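You operate a simulated robot arm through the tools that you are given. There is no shell and no other tool.

The job below is to be done with a simulated robot arm. You get a single attempt, and the scene is never put back.

TASK
Put things in order on the top of the test bench. At the end: the brown brush stands where the beige sample pouch stood; the beige sample pouch stands where the green hand probe stood; the green hand probe stands where the grey jug stood; the grey jug stands on top of the green dish; whatever was shut is shut again. Leave all else as you found it, and nothing knocked over.

It is judged by the outcome, as a careful person would: the job done as asked, and still so three seconds after it is handed in. It fails if anything else is knocked over, pushed out of place, dropped, spilled or broken.

THE ROBOT
A 6-joint arm with a two-finger parallel gripper, fixed in place. Base frame: the origin is at the foot of the arm, x ahead of it, y to its left, z up; the work surface is at about z = 0. Readings come in mm, degrees, newtons and seconds.
With the tool pointing down near the work surface it reaches from about 120 to 500 mm from the base axis. Its first joint turns from -72.0 to 72.0 degrees. Payload 0.65 kg.
The tool frame sits at the grasp point between the pads (the TCP): z along the fingers, y along the line on which they close. The tips reach 25 mm beyond it. The gripper opens to 76 mm. The fingers are 18 mm wide and 10 mm thick; the gripper's body (36 by 78 mm) begins 45 mm behind the TCP.
Orientation is told as [roll, pitch, yaw] about the base's x, y, z axes, in that order, counted from this pose: with the fingers straight down and closing along the base's y, the tool's x points along the base's -x, its y along +y and its z along -z.

THE INTERFACE
- The arm moves only by the tool step_arm. Its argument "deltas" is a list of rows, each an object (a shift or turn left out is 0, a gripper value left out holds the last) with "rotation": the turn, a rotation vector about the tool's x, y, z in degrees, a list of three; "dp": the shift along the tool's x, y, z in mm, a list of three; "grip": the opening, from 0 (shut) to 1 (fully open). In form: [{"rotation": [ax, ay, az], "dp": [x, y, z], "grip": grip}, ...]. A call has 1 to 20 rows; each row is the pose to reach, as a shift and turn from the pose commanded when the call began, along the tool's axes at that moment. Each row takes 0.2 s and may step no farther than 50 mm and 8.6 degrees from the row before; otherwise, or with a gripper value out of range, the whole call is refused. Where a pose cannot be reached the arm comes as near as it can. A force on the tool above 40 N (or 10 N above the force at the start of the call, whichever is more), or a blocked arm, ends the call early, and 0.2 s more pass. Each finger travels about 108 mm/s and halts on what it meets, pressing with about 35 N; the grip force reading is that of the motor and also rises with nothing between the fingers. The clock runs only during rows and for 0.2 s after the last one: add rows that repeat a pose to give the fingers time. The reply holds the time, the measured pose of the TCP, the force on the tool along the base axes, the opening and the grip force, in the units named above and with some noise, with the torque about the TCP (base axes, N m) and any sound that the robot's microphone picked up.
- Cameras (640 x 400 px; columns grow to the right, rows downward): "scene" is fixed at [69.5, 287.8, 401.3]; the picture's right is [-0.59, -0.81, 0.00], its down [-0.49, 0.36, -0.80] and it looks along [0.64, -0.47, -0.60] (base axes); focal length 214 px, centre (320, 200). "wrist" rides on the gripper at [58, 11, -81] in the tool frame; the picture's right is [-0.18, 0.98, 0.00], its down [-0.75, -0.14, -0.64] and it looks along [-0.63, -0.12, 0.77] (tool axes); focal length 243 px, centre (320, 200). There is no depth. A picture from a camera that has moved, and an enlarged one, comes with that camera's place and axes in the base frame and with its lens.
- capture(camera): a new picture of that camera. No time passes.
- enlarge(camera, box): a new picture of the part [left, top, right, bottom] of that camera's present view, enlarged. No time passes.
- hand_in(): hands the job in; it is judged then, once.

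Places have to be worked out from the pictures, the camera data and where the tool is seen. Open the gripper and draw the arm clear of the work before you hand the job in, unless the task says otherwise.

The tools are called after "Request:" as name(argument=value, ...) on one line, values as JSON. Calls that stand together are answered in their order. step_arm: Moves the arm, as the interface text tells. Its arguments: {"type":"object","properties":{"deltas":{"type":"array"}},"required":["deltas"]} The other tools are called the same way: capture (camera) takes a picture; enlarge (camera, box) takes an enlarged picture of a part of a camera's view; hand_in () hands the job in.

At the start:

```text
time_s: 0.0
position: [257.1, -178.3, 314.2]
orientation: [0.0, 0.0, -0.1]
ft_force: [0.4, -0.2, 0.0]
moment: [0.0, 0.03, 0.02]
finger_gap: 76.2
finger_force: 0.1
```

scene: 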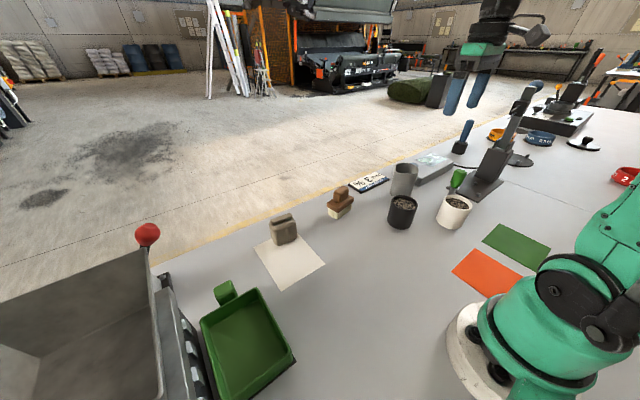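
wrist: 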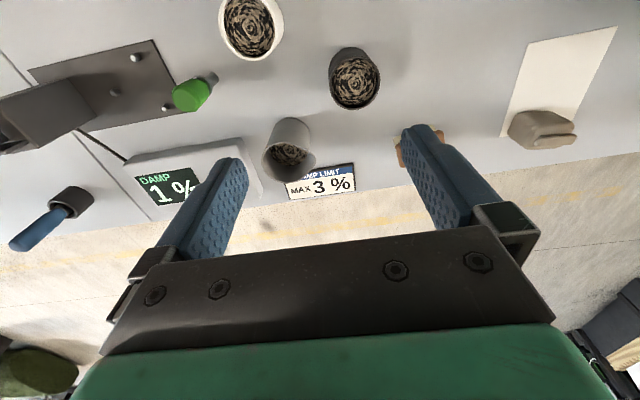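

I'll start by looking closely at the scene to identify each object before moving.

Request:
enlarge(camera="scene", box=[240, 140, 480, 290])

Request:
enlarge(camera="scene", box=[400, 60, 640, 210])

Request:
enlarge(camera="scene", box=[100, 210, 340, 400])

Request:
enlarge(camera="wrist", box=[0, 0, 400, 250])

```text
2.67 times, centred on (360, 215) of scene
camera zoom: at [69.5, 287.8, 401.3], right [-0.59, -0.81, 0.0], down [-0.49, 0.36, -0.8], along [0.64, -0.47, -0.6], focal length 572 px, centre (213, 160)
```

zoom: 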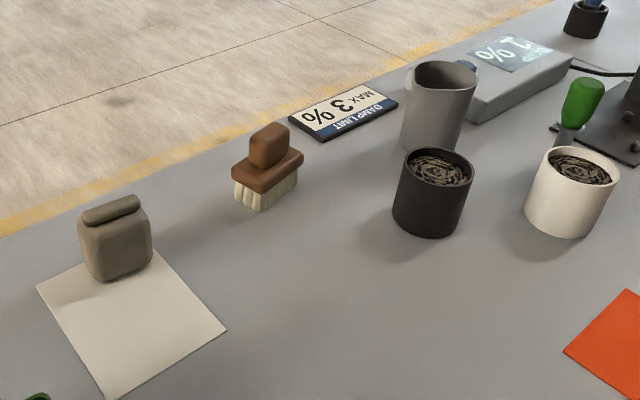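

```text
2.67 times, centred on (520, 135) of scene
camera zoom: at [69.5, 287.8, 401.3], right [-0.59, -0.81, 0.0], down [-0.49, 0.36, -0.8], along [0.64, -0.47, -0.6], focal length 572 px, centre (-213, 373)
```

zoom: 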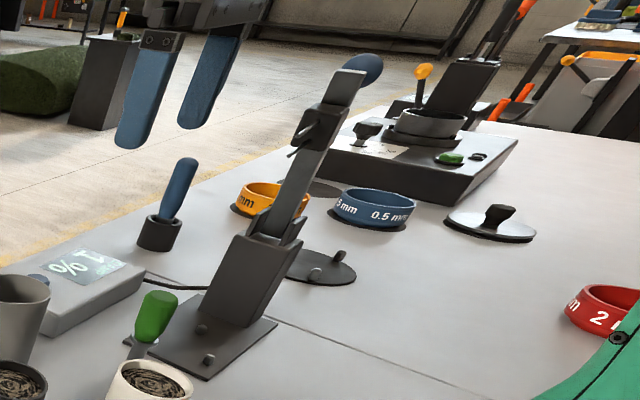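

```text
2.11 times, centred on (220, 305) of scene
camera zoom: at [69.5, 287.8, 401.3], right [-0.59, -0.81, 0.0], down [-0.49, 0.36, -0.8], along [0.64, -0.47, -0.6], focal length 452 px, centre (530, -21)
```

zoom: 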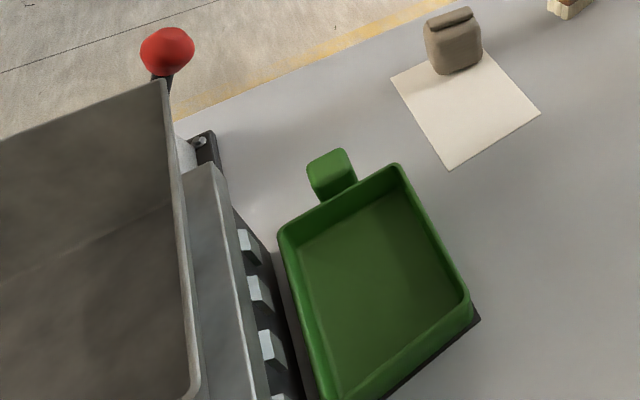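

```text
1.60 times, centred on (200, 125) of wrist
camera zoom: at [197.1, -168.5, 395.6], right [0.18, 0.98, 0.0], down [0.75, -0.14, 0.64], along [0.63, -0.12, -0.77], focal length 388 px, centre (512, 320)
```

zoom: 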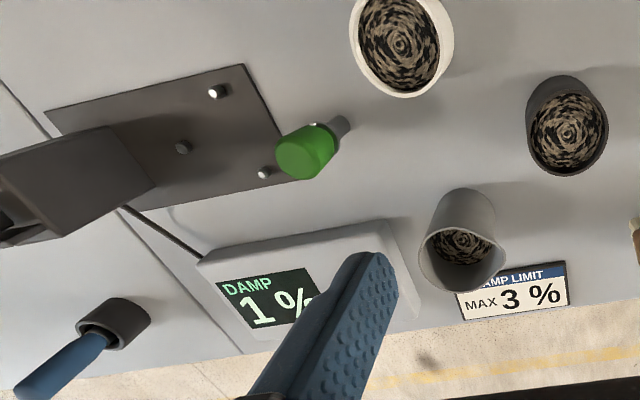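

The grey jug looks to be near (370,-250), the probe near (257,-337), the brush near (400,-24), and the pouch near (410,150). The dish is near (250,300). I'll enlarge the details for shape and size.

Request:
enlarge(camera="wrist", box=[150, 40, 310, 140])

Request:
enlarge(camera="wrist", box=[230, 100, 390, 200])

Request:
enlarge(camera="scene", box=[380, 140, 508, 220])

Request:
enlarge(camera="scene", box=[0, 200, 300, 400])

```text
4.00 times, centred on (230, 90) of wrist
camera zoom: at [197.1, -168.5, 395.6], right [0.18, 0.98, 0.0], down [0.75, -0.14, 0.64], along [0.63, -0.12, -0.77], focal length 970 px, centre (680, 640)
```

zoom: 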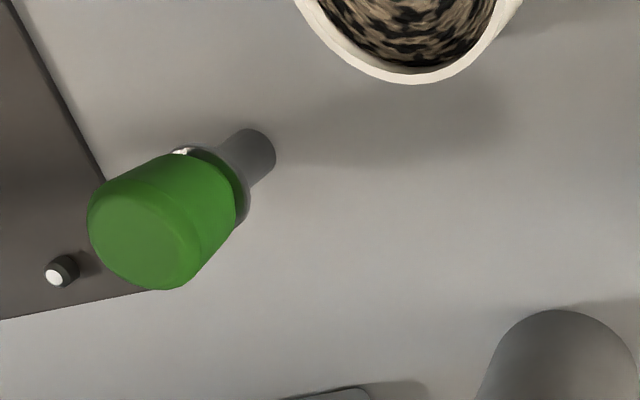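

```text
4.00 times, centred on (310, 150) of wrist
camera zoom: at [197.1, -168.5, 395.6], right [0.18, 0.98, 0.0], down [0.75, -0.14, 0.64], along [0.63, -0.12, -0.77], focal length 970 px, centre (360, 400)
```

zoom: 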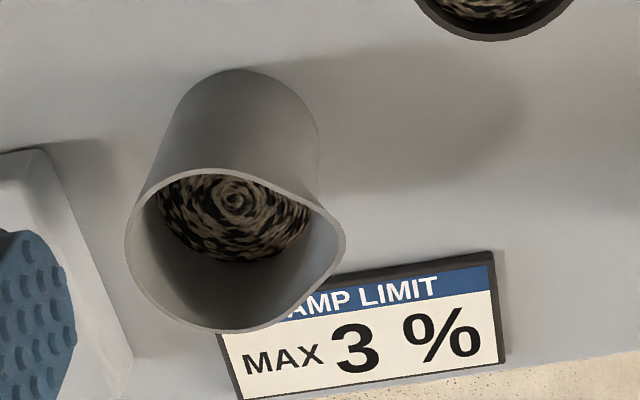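

```text
5.00 times, centred on (444, 180) of scene
camera zoom: at [69.5, 287.8, 401.3], right [-0.59, -0.81, 0.0], down [-0.49, 0.36, -0.8], along [0.64, -0.47, -0.6], focal length 1072 px, centre (-300, 300)
```

zoom: 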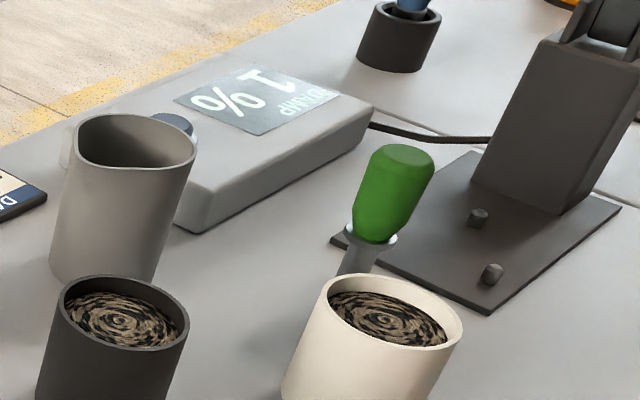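

```text
2.00 times, centred on (150, 300) of scene
camera zoom: at [69.5, 287.8, 401.3], right [-0.59, -0.81, 0.0], down [-0.49, 0.36, -0.8], along [0.64, -0.47, -0.6], focal length 429 px, centre (660, 0)
```

zoom: 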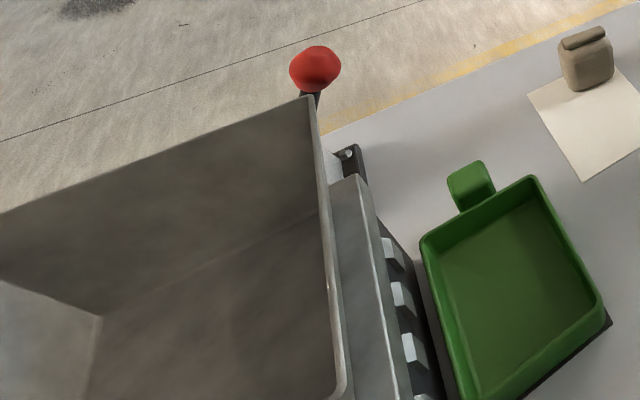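

The grey jug has a spout and is partly filled, and the probe stands on a narrow stem. Next I'll swing the arm left at its present height to look at the green dish with the wrist camera.

Request:
step_arm(deltas=[{"dp": [13, 44, -1], "rotation": [0, 0, -7]}, {"dp": [27, 87, -2], "rotation": [0, 0, -14]}, {"dp": [40, 131, -3], "rotation": [0, 0, -21]}, {"dp": [54, 174, -4], "rotation": [0, 0, -28]}, {"dp": [67, 218, -5], "rotation": [0, 0, -35]}, {"dp": [80, 261, -6], "rotation": [0, 0, -42]}, {"dp": [94, 305, -6], "rotation": [0, 0, -49]}, {"dp": [107, 348, -6], "rotation": [0, 0, -55]}, {"dp": [107, 348, -6], "rotation": [0, 0, -55]}])

```text
time_s: 2.0
position: [147.6, 170.8, 319.1]
orientation: [0.0, 0.0, 55.1]
ft_force: [0.1, 0.4, 0.5]
moment: [0.0, -0.02, 0.0]
finger_gap: 75.7
finger_force: 0.0
```

The arm is now over the left side. I'll take pictures of the dish from here.

Request:
capture(camera="wrist")

Request:
capture(camera="scene")

```text
taken
camera wrist: at [105.2, 127.5, 401.6], right [-0.7, 0.71, 0.0], down [0.55, 0.54, 0.64], along [0.46, 0.45, -0.77], focal length 243 px, centre (320, 200)
```

wrist: 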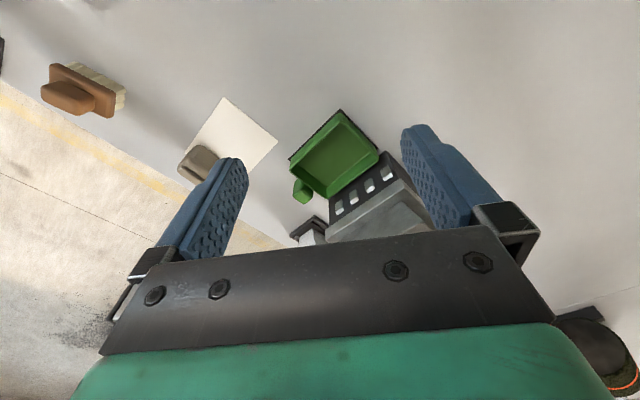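

```text
taken
```

scene: 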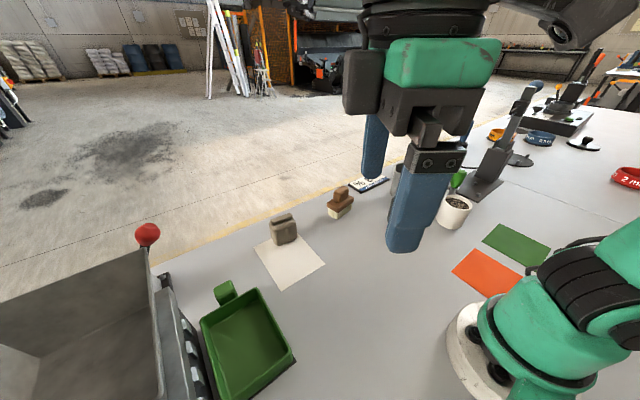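

Request:
enlarge(camera="wrist", box=[270, 90, 430, 250])

Request:
enlarge(camera="wrist", box=[150, 80, 310, 200])

Request:
enlarge(camera="wrist", box=[20, 40, 180, 160])

```text
2.50 times, centred on (350, 170) of wrist
camera zoom: at [105.2, 127.5, 401.6], right [-0.7, 0.71, 0.0], down [0.55, 0.54, 0.64], along [0.46, 0.45, -0.77], focal length 606 px, centre (245, 275)
```

zoom: 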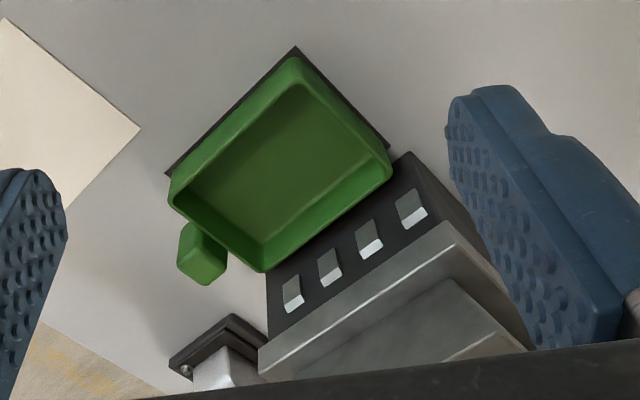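

```text
3.33 times, centred on (230, 140) of wrist
camera zoom: at [105.2, 127.5, 401.6], right [-0.7, 0.71, 0.0], down [0.55, 0.54, 0.64], along [0.46, 0.45, -0.77], focal length 809 px, centre (620, 400)
```

zoom: 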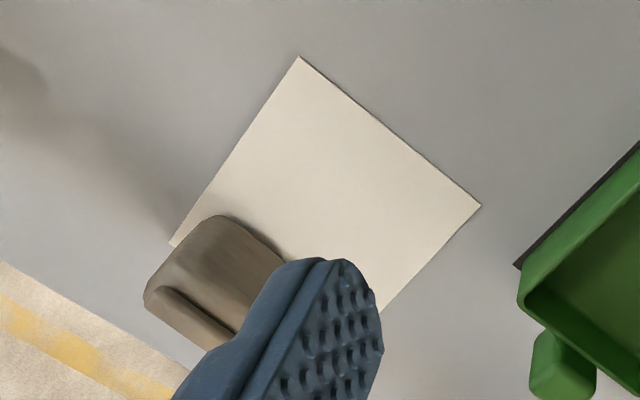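

```text
3.33 times, centred on (100, 100) of wrist
camera zoom: at [105.2, 127.5, 401.6], right [-0.7, 0.71, 0.0], down [0.55, 0.54, 0.64], along [0.46, 0.45, -0.77], focal length 809 px, centre (1053, 533)
```

zoom: 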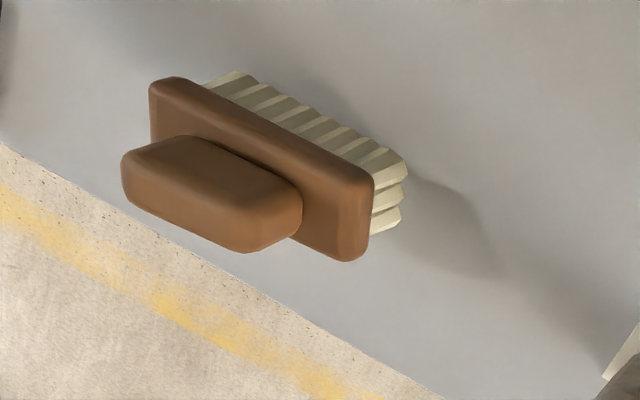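

The dish rim is at about z=30 and covers roughly x 187–312, y 253–351. I'll tilt the wrist outward a little to gauge how high the splitter and hopper stand next to it.

Request:
step_arm(deltas=[{"rotation": [0, -7, 0], "dp": [0, 0, -10]}, {"rotation": [0, -14, 0], "dp": [0, 0, -20]}, {"rotation": [0, -21, 0], "dp": [0, 0, -30]}, {"rotation": [0, -25, 0], "dp": [0, 0, -30]}, {"rotation": [0, -25, 0], "dp": [0, 0, -30]}])

Request:
capture(camera="wrist")

```text
time_s: 3.2
position: [149.0, 169.9, 350.3]
orientation: [0.1, -25.2, 55.0]
ft_force: [-0.3, 0.0, -0.5]
moment: [-0.01, -0.02, 0.0]
finger_gap: 76.2
finger_force: 0.0
```

```text
taken
camera wrist: at [89.5, 103.7, 399.5], right [-0.71, 0.7, 0.08], down [0.35, 0.25, 0.9], along [0.61, 0.67, -0.43], focal length 243 px, centre (320, 200)
```

wrist: 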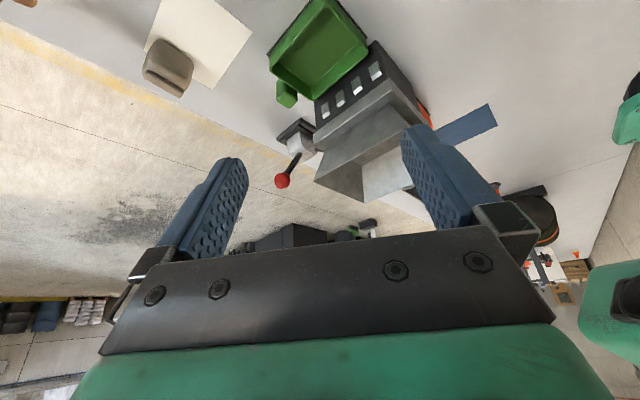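

Request:
enlarge(camera="wrist", box=[240, 0, 480, 220])

Request:
enlarge(camera="wrist", box=[120, 0, 280, 110])

```text
1.82 times, centred on (360, 110) of wrist
camera zoom: at [89.5, 103.7, 399.5], right [-0.71, 0.7, 0.08], down [0.35, 0.25, 0.9], along [0.61, 0.67, -0.43], focal length 441 px, centre (247, 364)
```

zoom: 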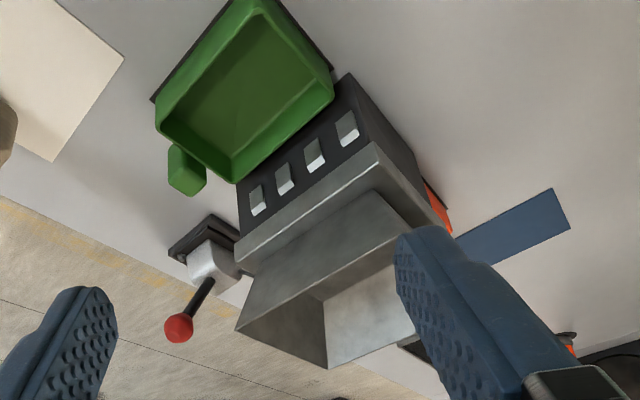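

```text
3.64 times, centred on (200, 55) of wrist
camera zoom: at [89.5, 103.7, 399.5], right [-0.71, 0.7, 0.08], down [0.35, 0.25, 0.9], along [0.61, 0.67, -0.43], focal length 882 px, centre (756, 727)
```

zoom: 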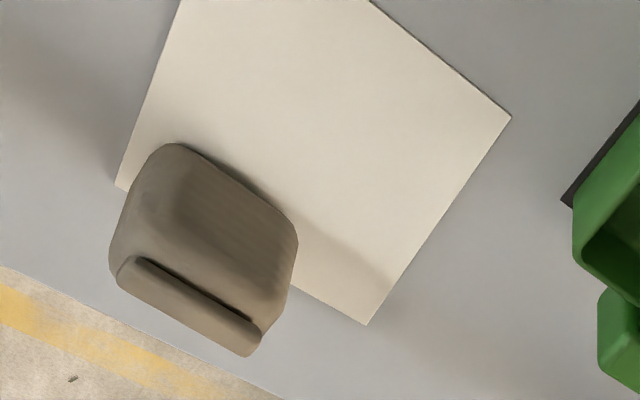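

The hopper's dish-side rim sits at about y=355, z=200, so there's room to place the jug in the dish from above. I'll level the tool again and move over for a closer view of the pouch and brush.

Request:
step_arm(deltas=[{"rotation": [0, 8, 0]}, {"rotation": [0, 16, 0]}, {"rotation": [0, 25, 0]}, {"rotation": [0, 25.1, 0]}])

```text
refused: row 3 steps farther than a row can; nothing moved
```

Row 3 went over the turn limit, so I'll split the levelling turn into smaller steps.

Request:
step_arm(deltas=[{"rotation": [0, 8, 0]}, {"rotation": [0, 16, 0]}, {"rotation": [0, 24, 0]}, {"rotation": [0, 25.1, 0]}, {"rotation": [0, 25.1, 0]}])

```text
time_s: 4.4
position: [149.8, 169.3, 350.4]
orientation: [0.1, 0.2, 54.9]
ft_force: [-0.2, 0.3, -0.2]
moment: [-0.01, -0.01, -0.02]
finger_gap: 75.9
finger_force: 0.1
```

The tool is level again. I'm moving to around (285, 60, 220) with yaw near 10° to view the pouch and brush.

Request:
step_arm(deltas=[{"dp": [2, -29, 21], "rotation": [0, 0, 7.5]}, {"dp": [4, -58, 43], "rotation": [0, 0, 15]}, {"dp": [6, -87, 65], "rotation": [0, 0, 22.5]}, {"dp": [8, -115, 87], "rotation": [0, 0, 30]}, {"dp": [10, -144, 108], "rotation": [0, 0, 37.5]}, {"dp": [12, -173, 130], "rotation": [0, 0, 45]}, {"dp": [12, -173, 130], "rotation": [0, 0, 45]}])

Request:
capture(camera="wrist")

```text
time_s: 6.0
position: [286.2, 60.6, 219.0]
orientation: [0.0, 0.0, 10.0]
ft_force: [-0.8, -0.2, -0.2]
moment: [-0.02, -0.01, 0.02]
finger_gap: 76.3
finger_force: 0.1
```

```text
taken
camera wrist: at [225.1, 59.7, 300.8], right [0.01, 1.0, 0.0], down [0.77, -0.01, 0.64], along [0.64, -0.01, -0.77], focal length 243 px, centre (320, 200)
```

wrist: 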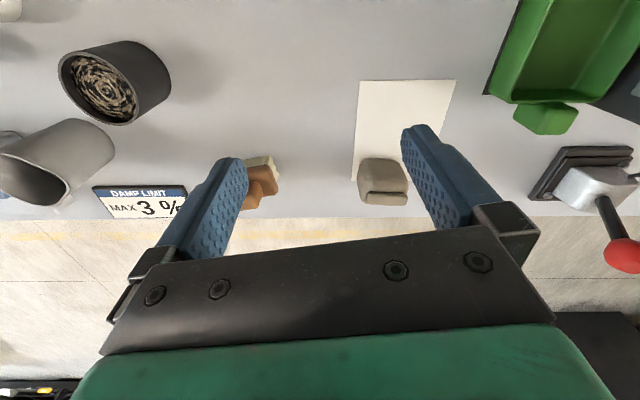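

Request:
enlarge(camera="wrist", box=[320, 60, 480, 220])

Request:
enlarge(camera="wrist", box=[180, 130, 310, 230])

Request:
enlarge(camera="scene", box=[250, 170, 370, 250])

```text
2.50 times, centred on (400, 140) of wrist
camera zoom: at [225.1, 59.7, 300.8], right [0.01, 1.0, 0.0], down [0.77, -0.01, 0.64], along [0.64, -0.01, -0.77], focal length 606 px, centre (120, 350)
```

zoom: 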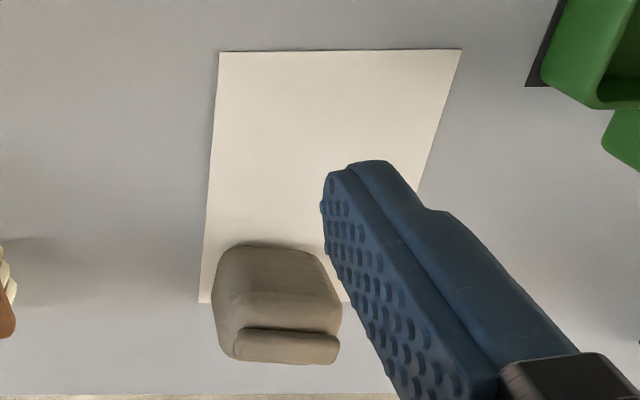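

```text
4.00 times, centred on (245, 180) of wrist
camera zoom: at [225.1, 59.7, 300.8], right [0.01, 1.0, 0.0], down [0.77, -0.01, 0.64], along [0.64, -0.01, -0.77], focal length 970 px, centre (620, 280)
```

zoom: 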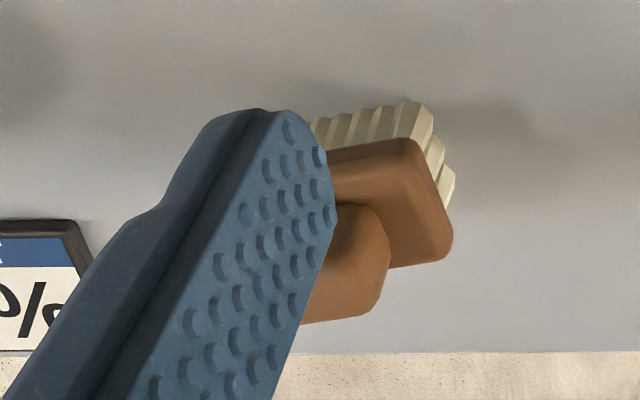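

```text
5.00 times, centred on (310, 210) of scene
camera zoom: at [69.5, 287.8, 401.3], right [-0.59, -0.81, 0.0], down [-0.49, 0.36, -0.8], along [0.64, -0.47, -0.6], focal length 1072 px, centre (370, 150)
```

zoom: 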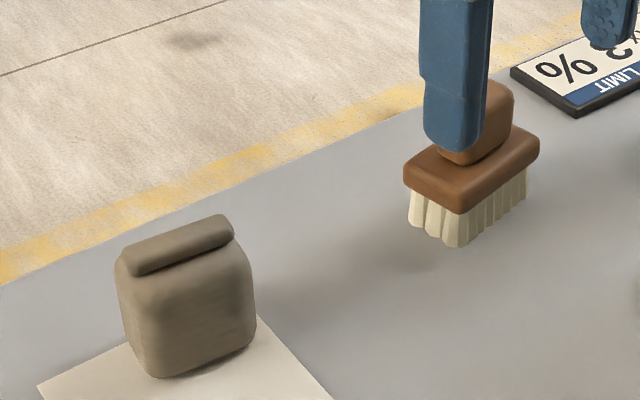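

The pouch centre is about (421,143), turned by about -8°, with its base 52 mm wide. Next I'll move over to view the jug and probe more closely.

Request:
step_arm(deltas=[{"dp": [15, -33, 0], "rotation": [0, 0, 7.2]}, {"dp": [30, -66, 0], "rotation": [0, 0, 14.3]}, {"dp": [45, -99, 0], "rotation": [0, 0, 21.5]}, {"dp": [61, -133, 0], "rotation": [0, 0, 28.6]}, {"dp": [76, -166, 0], "rotation": [0, 0, 35.8]}, {"dp": [91, -199, 0], "rotation": [0, 0, 42.9]}, {"dp": [106, -232, 0], "rotation": [0, 0, 50]}, {"dp": [106, -232, 0], "rotation": [0, 0, 50]}])

Request:
capture(camera="wrist")

Request:
capture(camera="scene")

```text
time_s: 7.8
position: [220.0, -186.1, 220.6]
orientation: [-0.2, 0.1, -40.0]
ft_force: [0.1, -0.2, 0.7]
moment: [-0.02, 0.0, 0.02]
finger_gap: 75.8
finger_force: 0.1
```

```text
taken
camera wrist: at [181.9, -140.3, 302.3], right [0.77, 0.63, 0.0], down [0.49, -0.59, 0.64], along [0.41, -0.5, -0.77], focal length 243 px, centre (320, 200)
```

wrist: 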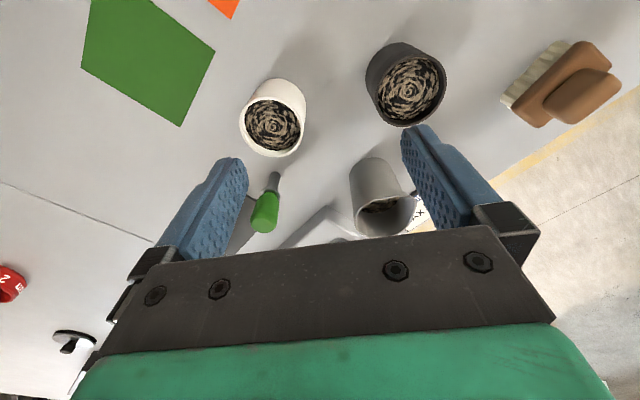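

```text
taken
```

scene: 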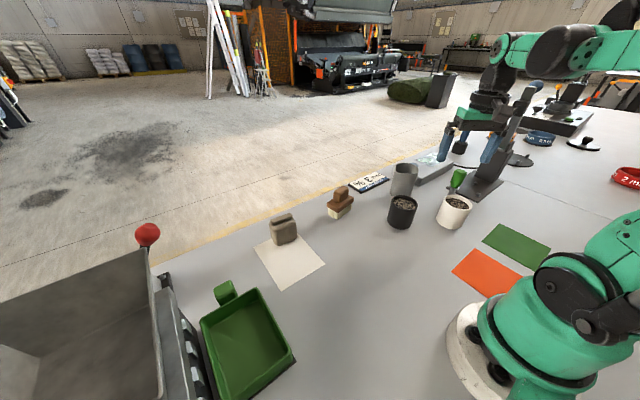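

Request:
enlarge(camera="wrist", box=[320, 130, 430, 240])

Request:
enlarge(camera="wrist", box=[220, 60, 340, 250])

Request:
enlarge(camera="wrist", box=[490, 20, 640, 140])

Request:
enlarge(camera="scene", box=[380, 140, 540, 240])

```text
3.64 times, centred on (375, 185) of wrist
camera zoom: at [181.9, -140.3, 302.3], right [0.77, 0.63, 0.0], down [0.49, -0.59, 0.64], along [0.41, -0.5, -0.77], focal length 882 px, centre (120, 254)
```

zoom: 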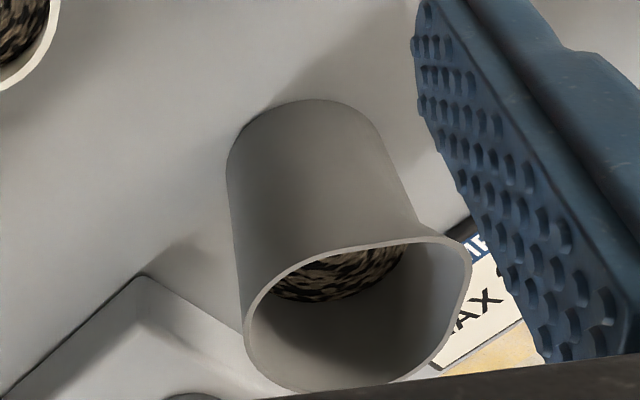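

```text
2.11 times, centred on (280, 155) of wrist
camera zoom: at [181.9, -140.3, 302.3], right [0.77, 0.63, 0.0], down [0.49, -0.59, 0.64], along [0.41, -0.5, -0.77], focal length 511 px, centre (404, 295)
```

zoom: 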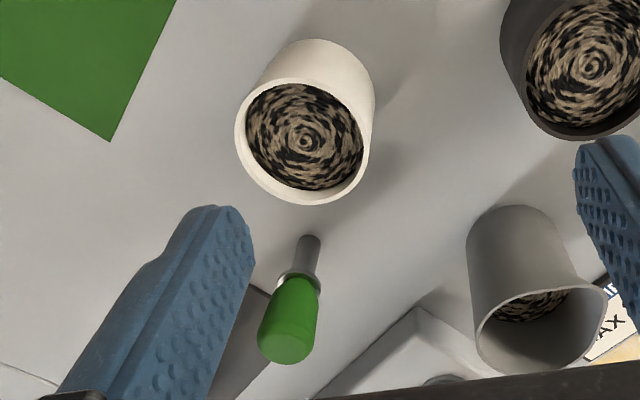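

```text
3.33 times, centred on (565, 80) of wrist
camera zoom: at [181.9, -140.3, 302.3], right [0.77, 0.63, 0.0], down [0.49, -0.59, 0.64], along [0.41, -0.5, -0.77], focal length 809 px, centre (-497, 600)
```

zoom: 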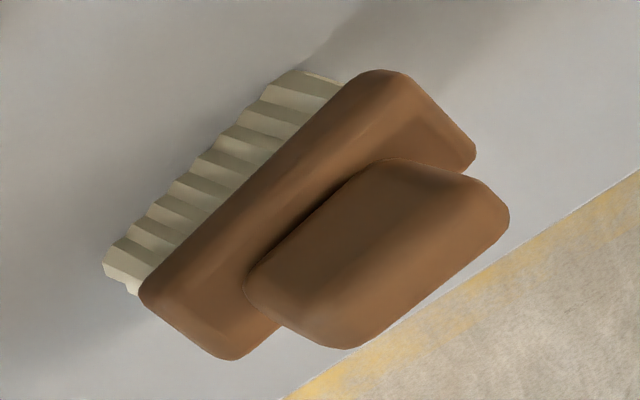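

```text
4.00 times, centred on (460, 190) of scene
camera zoom: at [69.5, 287.8, 401.3], right [-0.59, -0.81, 0.0], down [-0.49, 0.36, -0.8], along [0.64, -0.47, -0.6], focal length 858 px, centre (-240, 240)
```

zoom: 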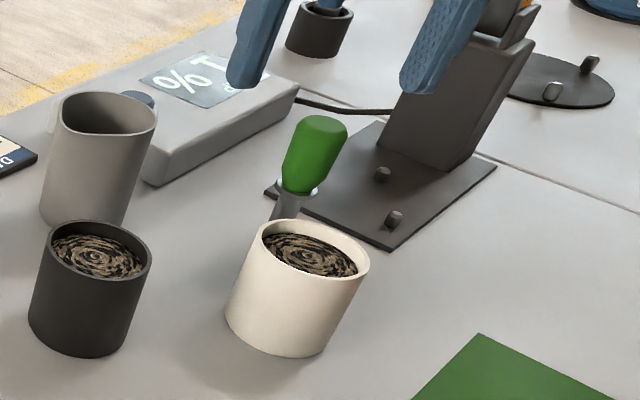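

The jug's base centre works out to about (367,-253), with a height of about 92, a rim radius of about 34, and the spout toward +y. I'll go above it with the fingers closing roughly along x (yaw 78°) so they clear the spout.

Request:
step_arm(deltas=[{"dp": [-11.1, 3.1, 1.4], "rotation": [0, 0, -8.4]}, {"dp": [-22.2, 6.2, 2.9], "rotation": [0, 0, -16.9]}, {"dp": [-33.4, 9.3, 4.3], "rotation": [0, 0, -25.3]}, {"dp": [-44.5, 12.3, 5.7], "rotation": [0, 0, -33.7]}, {"dp": [-55.6, 15.4, 7.1], "rotation": [0, 0, -42.1]}, {"dp": [-66.7, 18.5, 8.6], "rotation": [0, 0, -50.6]}, {"dp": [-77.9, 21.6, 10], "rotation": [0, 0, -59]}, {"dp": [-89, 24.7, 11.4], "rotation": [0, 0, -67.4]}, {"dp": [-100.1, 27.8, 12.9], "rotation": [0, 0, -75.9]}, {"dp": [-111.2, 30.9, 14.3], "rotation": [0, 0, -84.3]}, {"dp": [-122.3, 34, 15.7], "rotation": [0, 0, -92.7]}, {"dp": [-133.5, 37, 17.1], "rotation": [0, 0, -101.1]}, {"dp": [-144.6, 40.1, 18.6], "rotation": [0, 0, -109.6]}, {"dp": [-155.7, 43.2, 20], "rotation": [0, 0, -118]}, {"dp": [-155.7, 43.2, 20], "rotation": [0, 0, -118]}])

Request:
capture(camera="wrist")

Request:
capture(camera="scene")

```text
time_s: 11.0
position: [366.9, -252.3, 200.0]
orientation: [0.0, 0.1, 78.1]
ft_force: [-0.1, -0.1, -0.6]
moment: [-0.03, 0.0, 0.01]
finger_gap: 76.0
finger_force: 0.0
```

```text
taken
camera wrist: at [343.6, -309.2, 282.0], right [-0.92, 0.38, 0.0], down [0.29, 0.71, 0.64], along [0.25, 0.59, -0.77], focal length 243 px, centre (320, 200)
```

wrist: 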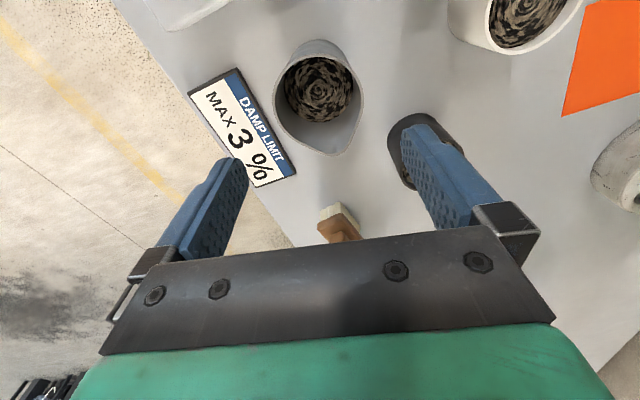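

```text
taken
```

scene: 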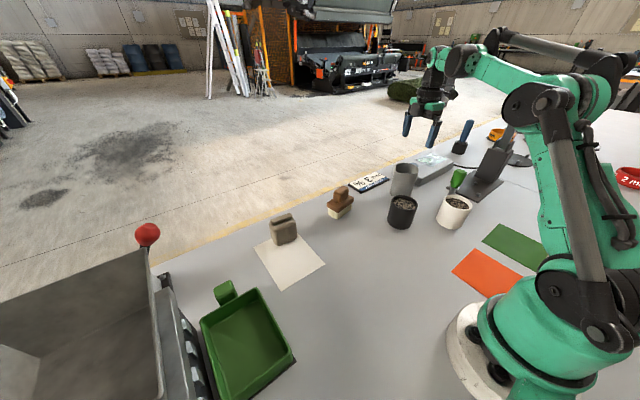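

The pose was reached and the wrist camera sees the jug nicely from above. I'll enlarge it to refine the jug's centre.

Request:
enlarge(camera="wrist", box=[240, 20, 400, 180])

```text
2.50 times, centred on (320, 100) of wrist
camera zoom: at [343.6, -309.2, 282.0], right [-0.92, 0.38, 0.0], down [0.29, 0.71, 0.64], along [0.25, 0.59, -0.77], focal length 606 px, centre (320, 450)
```

zoom: 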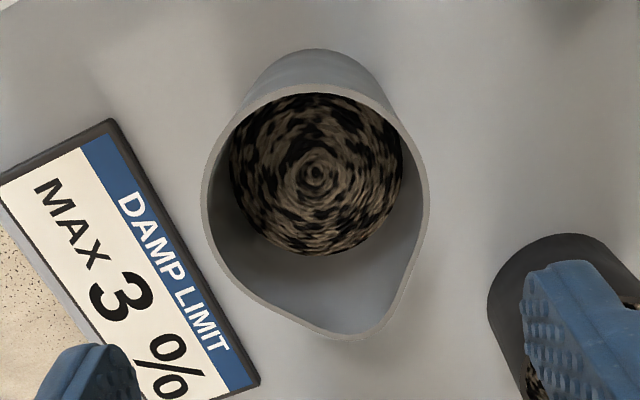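

The refined jug centre is about (369.7,-253.5) with the spout near 86°. I'll correct by a few millimetres and descend to just above the rim.

Request:
step_arm(deltas=[{"dp": [0.6, -3, 20], "rotation": [0, 0, -6]}, {"dp": [0.6, -3, 50], "rotation": [0, 0, -6]}, {"dp": [0.6, -3, 70], "rotation": [0, 0, -6]}, {"dp": [0.6, -3, 70], "rotation": [0, 0, -6]}])

Request:
capture(camera="wrist")

Request:
enlarge(camera="scene", box=[350, 120, 510, 220])

```text
time_s: 12.0
position: [370.0, -255.1, 129.1]
orientation: [-0.1, 0.1, 84.1]
ft_force: [-0.4, -0.4, 0.4]
moment: [0.01, 0.0, -0.02]
finger_gap: 75.9
finger_force: 0.1
```

```text
taken
camera wrist: at [352.2, -312.7, 211.5], right [-0.96, 0.29, 0.0], down [0.22, 0.73, 0.64], along [0.18, 0.61, -0.77], focal length 243 px, centre (320, 200)
```

wrist: 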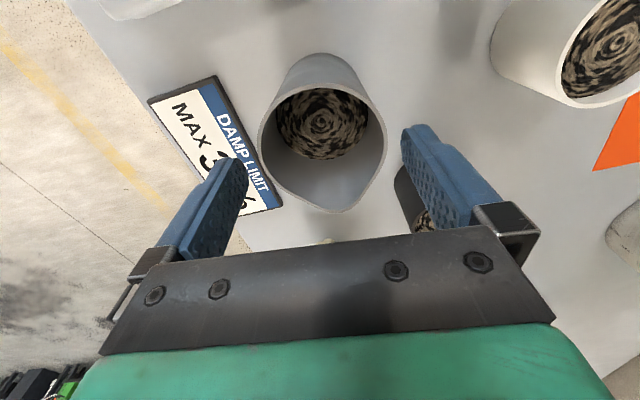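

```text
4.00 times, centred on (430, 170) of scene
camera zoom: at [69.5, 287.8, 401.3], right [-0.59, -0.81, 0.0], down [-0.49, 0.36, -0.8], along [0.64, -0.47, -0.6], focal length 858 px, centre (-120, 320)
```

zoom: 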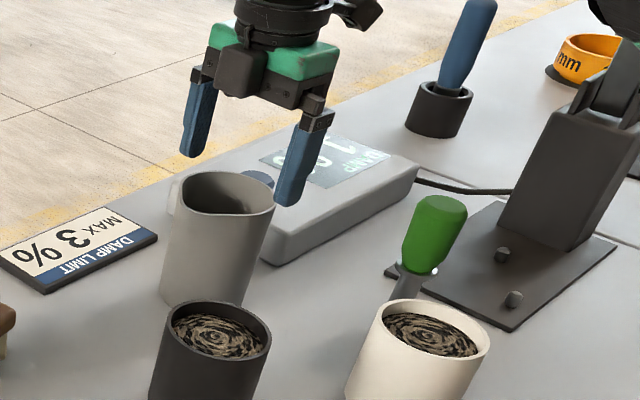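

The rim is centred between the fingers to within about 1 mm. I'll descend to z≈62 with the fingers straddling the jug.

Request:
step_arm(deltas=[{"dp": [0, 0, 17]}, {"dp": [0, 0, 34]}, {"dp": [0, 0, 51]}, {"dp": [0, 0, 67]}, {"dp": [0, 0, 67]}])

Request:
capture(camera="wrist")

Request:
enlarge(camera="scene", box=[350, 120, 510, 220])

```text
time_s: 13.2
position: [369.9, -254.4, 63.3]
orientation: [0.0, 0.1, 84.0]
ft_force: [-0.9, 0.0, -0.4]
moment: [0.04, 0.0, 0.0]
finger_gap: 76.4
finger_force: 0.0
```

```text
taken
camera wrist: at [352.5, -312.7, 144.8], right [-0.96, 0.29, 0.0], down [0.22, 0.73, 0.64], along [0.18, 0.61, -0.77], focal length 243 px, centre (320, 200)
```

wrist: 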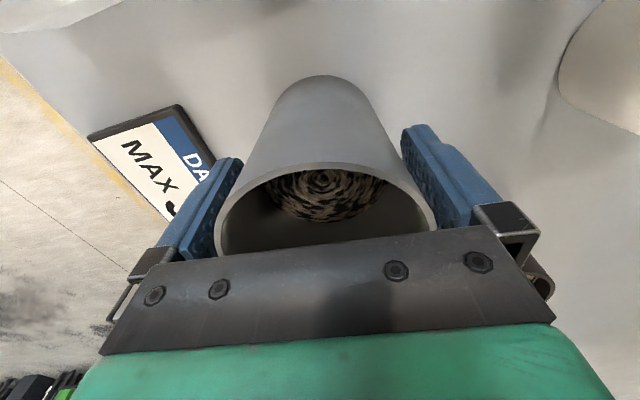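

```text
4.00 times, centred on (430, 170) of scene
camera zoom: at [69.5, 287.8, 401.3], right [-0.59, -0.81, 0.0], down [-0.49, 0.36, -0.8], along [0.64, -0.47, -0.6], focal length 858 px, centre (-120, 320)
```

zoom: 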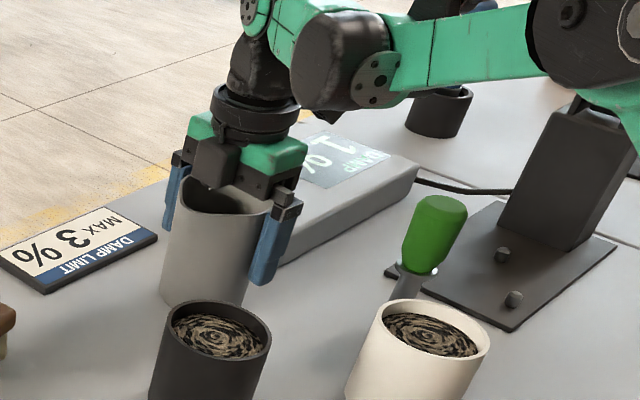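

The fingers straddle the jug cleanly without contact. I'm closing the gripper now.

Request:
step_arm(deltas=[{"grip": 0}, {"grip": 0}, {"grip": 0}, {"grip": 0}])

```text
time_s: 14.2
position: [370.2, -255.1, 62.2]
orientation: [0.1, 0.1, 84.0]
ft_force: [0.7, 0.0, -0.3]
moment: [-0.02, 0.0, 0.03]
finger_gap: 67.3
finger_force: 35.3
```

The gripper holds the jug at a gap of 67.3 mm with 35 N. I'm lifting it gently to check the hold.

Request:
step_arm(deltas=[{"dp": [0, 0, -5]}, {"dp": [0, 0, -15]}, {"dp": [0, 0, -30]}, {"dp": [0, 0, -50]}, {"dp": [0, 0, -50]}])

Request:
enlarge(camera="scene", box=[350, 100, 510, 220])

```text
time_s: 15.4
position: [370.6, -253.3, 113.1]
orientation: [0.1, 0.0, 84.1]
ft_force: [-0.4, -0.4, -2.3]
moment: [0.0, -0.01, 0.02]
finger_gap: 66.8
finger_force: 34.6
```

```text
3.33 times, centred on (430, 160) of scene
camera zoom: at [69.5, 287.8, 401.3], right [-0.59, -0.81, 0.0], down [-0.49, 0.36, -0.8], along [0.64, -0.47, -0.6], focal length 715 px, centre (-47, 333)
```

zoom: 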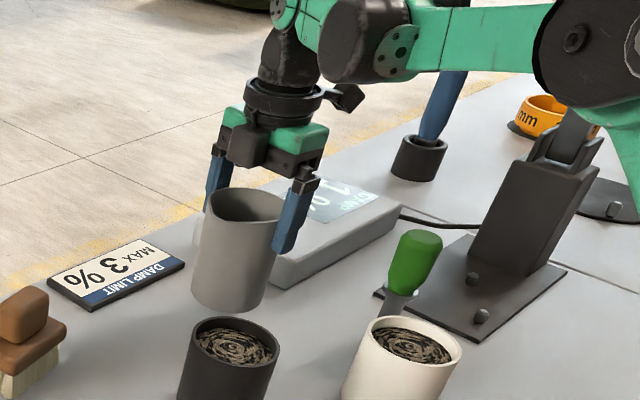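

The jug is lifted, weighs about 2.3 N, and hangs upright. I'll raise it to a safe carrying height.

Request:
step_arm(deltas=[{"dp": [0, 0, -15]}, {"dp": [0, 0, -40]}, {"dp": [0, 0, -65]}, {"dp": [0, 0, -90]}, {"dp": [0, 0, -105]}, {"dp": [0, 0, -105]}])

```text
time_s: 16.8
position: [369.6, -253.9, 218.6]
orientation: [0.0, 0.1, 84.1]
ft_force: [-1.0, 0.0, -1.3]
moment: [0.0, -0.03, 0.01]
finger_gap: 67.3
finger_force: 34.8
```

Now I'm carrying the jug smoothly across at z≈218 to about (255,230), short of the dish.

Request:
step_arm(deltas=[{"dp": [-9.4, 3.3, 0], "rotation": [0, 0, 0.4]}, {"dp": [-28.2, 9.9, 0], "rotation": [0, 0, 1.1]}, {"dp": [-56.3, 19.8, 0], "rotation": [0, 0, 2.3]}, {"dp": [-84.5, 29.7, 0], "rotation": [0, 0, 3.4]}, {"dp": [-112.6, 39.6, 0], "rotation": [0, 0, 4.6]}, {"dp": [-140.8, 49.5, 0], "rotation": [0, 0, 5.7]}, {"dp": [-168.9, 59.4, 0], "rotation": [0, 0, 6.8]}, {"dp": [-201.8, 71, 0], "rotation": [0, 0, 8.2]}, {"dp": [-234.7, 82.5, 0], "rotation": [0, 0, 9.5]}, {"dp": [-267.5, 94.1, 0], "rotation": [0, 0, 10.8]}, {"dp": [-300.4, 105.6, 0], "rotation": [0, 0, 12.2]}, {"dp": [-328.5, 115.5, 0], "rotation": [0, 0, 13.3]}, {"dp": [-356.7, 125.4, 0], "rotation": [0, 0, 14.4]}, {"dp": [-384.8, 135.3, 0], "rotation": [0, 0, 15.6]}, {"dp": [-413, 145.2, 0], "rotation": [0, 0, 16.7]}, {"dp": [-441.1, 155.1, 0], "rotation": [0, 0, 17.9]}, {"dp": [-459.9, 161.7, 0], "rotation": [0, 0, 18.6]}, {"dp": [-469.3, 165, 0], "rotation": [0, 0, 19]}, {"dp": [-469.3, 165, 0], "rotation": [0, 0, 19]}])

Request:
capture(camera="scene")

Request:
capture(camera="wrist")

```text
time_s: 20.8
position: [254.8, 230.0, 217.6]
orientation: [0.0, 0.1, 65.0]
ft_force: [-0.3, -0.2, -1.8]
moment: [-0.01, -0.03, 0.01]
finger_gap: 67.0
finger_force: 34.7
```

```text
taken
```

scene: 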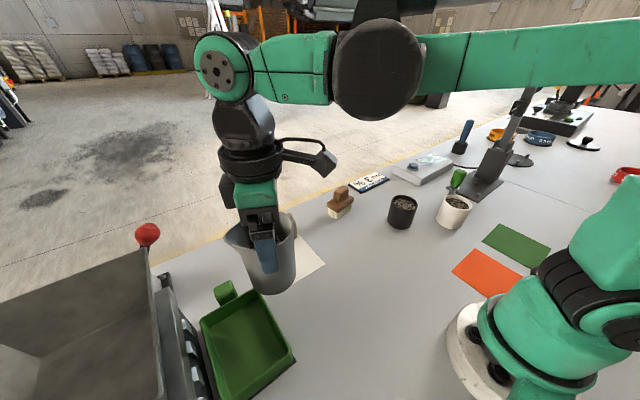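

```text
taken
camera wrist: at [218.9, 180.7, 299.0], right [-0.81, 0.58, 0.0], down [0.45, 0.62, 0.64], along [0.37, 0.52, -0.77], focal length 243 px, centre (320, 200)
```

wrist: 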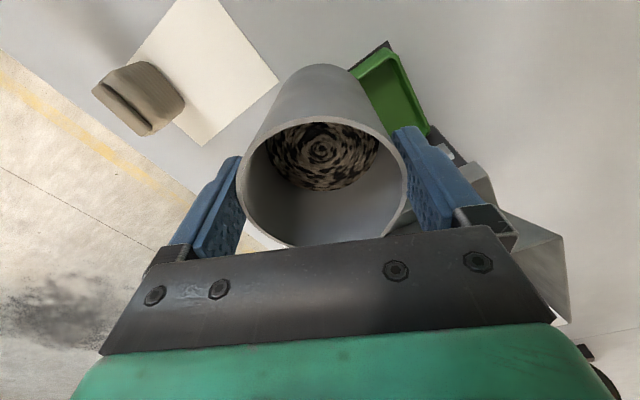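

The jug is held upright next to the dish. I'll move it over the dish centre at the same height and check the clearance to the hopper.

Request:
step_arm(deltas=[{"dp": [-10, 5.5, 0]}, {"dp": [-25, 13.9, 0]}, {"dp": [-42, 23.3, 0]}, {"dp": [-54, 30, 0]}, {"dp": [-59.6, 33.1, 0]}, {"dp": [-59.6, 33.1, 0]}])

Request:
capture(camera="scene")

Request:
capture(camera="wrist")

```text
time_s: 22.2
position: [249.1, 297.5, 217.8]
orientation: [0.0, 0.1, 65.0]
ft_force: [0.3, -1.2, -1.4]
moment: [0.02, 0.02, -0.01]
finger_gap: 66.8
finger_force: 35.2
```

```text
taken
```

scene: 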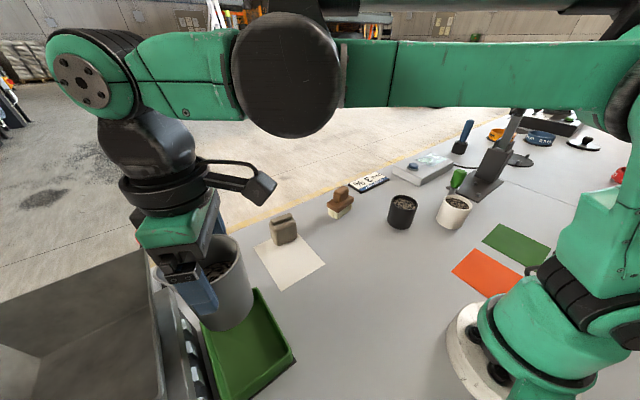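

```text
taken
camera wrist: at [214.2, 247.9, 299.2], right [-0.81, 0.58, 0.0], down [0.45, 0.62, 0.64], along [0.37, 0.52, -0.77], focal length 243 px, centre (320, 200)
```

wrist: 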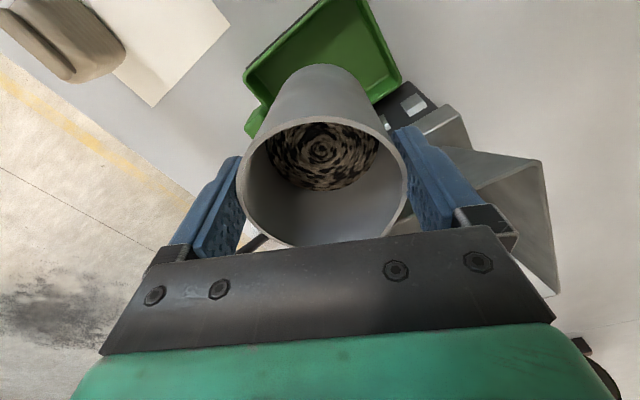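

The jug is over the dish and the hopper's near edge is confirmed at y≈356, so there's clearance. I'm descending to about 22 mm above the expected dish floor.

Request:
step_arm(deltas=[{"dp": [0, 0, 12]}, {"dp": [0, 0, 32]}, {"dp": [0, 0, 52]}, {"dp": [0, 0, 72]}, {"dp": [0, 0, 92]}, {"dp": [0, 0, 110]}, {"dp": [0, 0, 122]}, {"dp": [0, 0, 122]}])

Request:
capture(camera="scene")

Request:
capture(camera="wrist")

```text
time_s: 23.6
position: [251.5, 297.8, 118.7]
orientation: [-0.4, 0.2, 65.0]
ft_force: [-0.5, -0.9, 44.3]
moment: [-0.16, -1.14, -0.05]
finger_gap: 66.7
finger_force: 34.8
stopped in row 6: the force on the tool passed its limit at 133 N (the readings are from after the stop); the commanded pose is now the measured one
```

```text
taken
```

scene: 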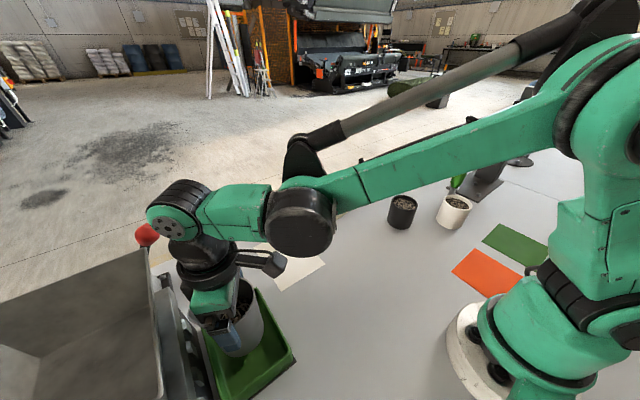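

```text
taken
camera wrist: at [215.3, 247.8, 200.7], right [-0.81, 0.58, -0.01], down [0.44, 0.63, 0.64], along [0.38, 0.52, -0.77], focal length 243 px, centre (320, 200)
```

wrist: 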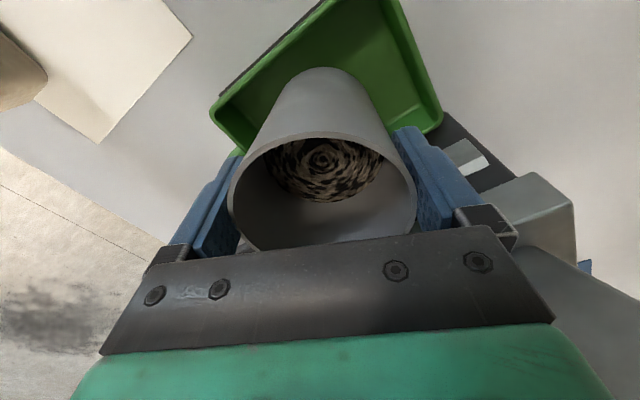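

There was an unexpected contact at TCP z≈118, so something is higher than I estimated, with contact on the +x side of the jug base. I'm backing up 10 mm right away to look.

Request:
step_arm(deltas=[{"dp": [0, 0, -5]}, {"dp": [0, 0, -12]}, {"dp": [0, 0, -12]}])

Request:
capture(camera="wrist")

Request:
enlarge(camera="scene", box=[120, 200, 360, 400])

Request:
enlarge(camera="wrist", box=[180, 0, 520, 250])

```text
time_s: 24.4
position: [249.5, 297.2, 129.9]
orientation: [-0.3, 0.1, 65.0]
ft_force: [0.2, -0.5, -1.6]
moment: [0.03, -0.02, 0.0]
finger_gap: 66.8
finger_force: 35.5
```

```text
taken
camera wrist: at [215.0, 248.1, 211.8], right [-0.81, 0.58, -0.01], down [0.44, 0.63, 0.64], along [0.38, 0.52, -0.77], focal length 243 px, centre (320, 200)
```

wrist: 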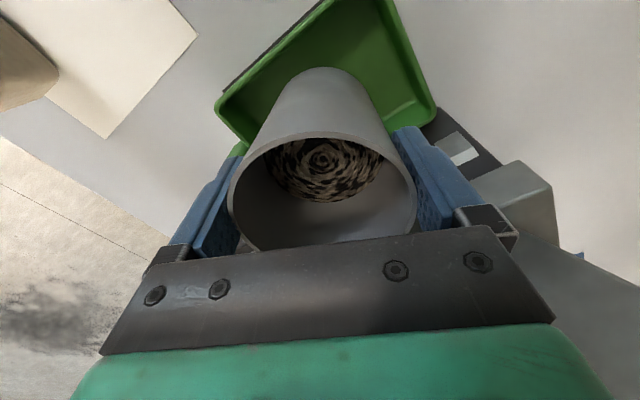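

```text
2.00 times, centred on (240, 300) of scene
camera zoom: at [69.5, 287.8, 401.3], right [-0.59, -0.81, 0.0], down [-0.49, 0.36, -0.8], along [0.64, -0.47, -0.6], focal length 429 px, centre (480, 0)
```

zoom: 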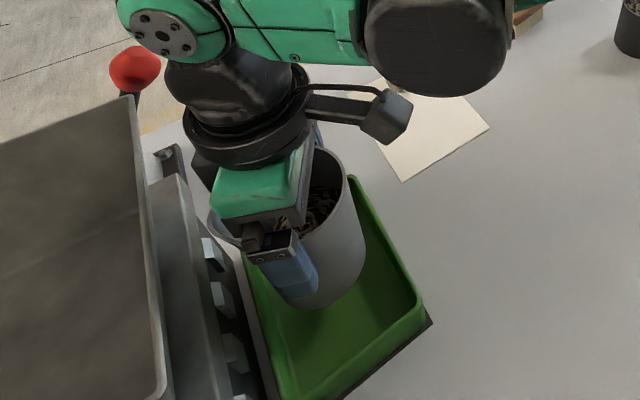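

```text
1.60 times, centred on (350, 125) of wrist
camera zoom: at [215.0, 248.1, 211.8], right [-0.81, 0.58, -0.01], down [0.44, 0.63, 0.64], along [0.38, 0.52, -0.77], focal length 388 px, centre (272, 320)
```

zoom: 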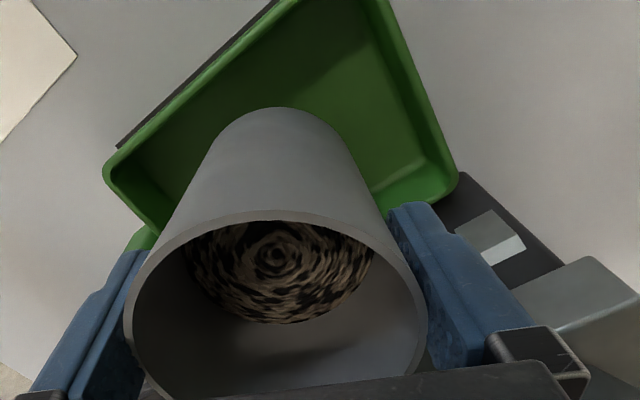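

The dish rim still computes to z≈30, yet contact came much earlier. I'll zoom in on the jug's underside and the surroundings to see what it met.

Request:
enlarge(camera="scene", box=[200, 260, 340, 380])

Request:
enlarge(camera="scene", box=[140, 200, 260, 320])

Request:
enlarge(camera="wrist", box=[200, 50, 330, 180])

```text
3.33 times, centred on (270, 320) of scene
camera zoom: at [69.5, 287.8, 401.3], right [-0.59, -0.81, 0.0], down [-0.49, 0.36, -0.8], along [0.64, -0.47, -0.6], focal length 715 px, centre (487, -200)
```

zoom: 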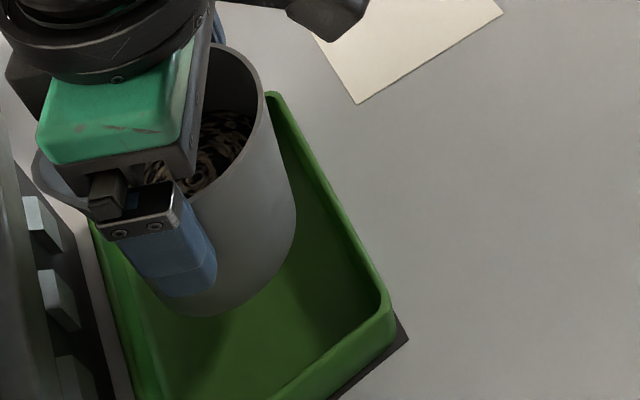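

```text
3.33 times, centred on (200, 260) of scene
camera zoom: at [69.5, 287.8, 401.3], right [-0.59, -0.81, 0.0], down [-0.49, 0.36, -0.8], along [0.64, -0.47, -0.6], focal length 715 px, centre (720, 0)
```

zoom: 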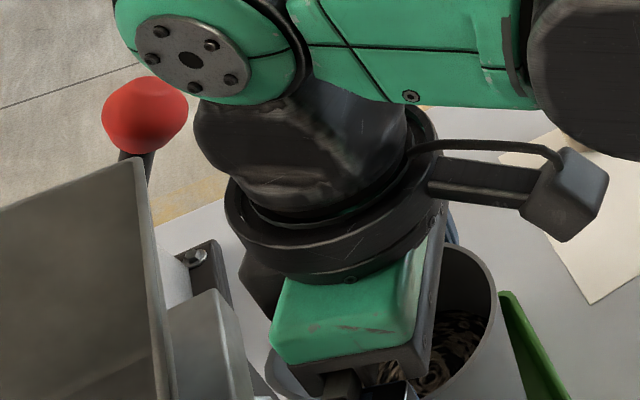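

```text
3.08 times, centred on (265, 115) of wrist
camera zoom: at [215.0, 248.1, 211.8], right [-0.81, 0.58, -0.01], down [0.44, 0.63, 0.64], along [0.38, 0.52, -0.77], focal length 746 px, centre (489, 462)
```

zoom: 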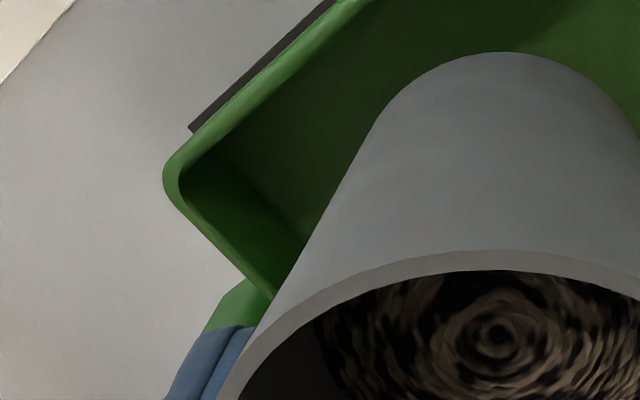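

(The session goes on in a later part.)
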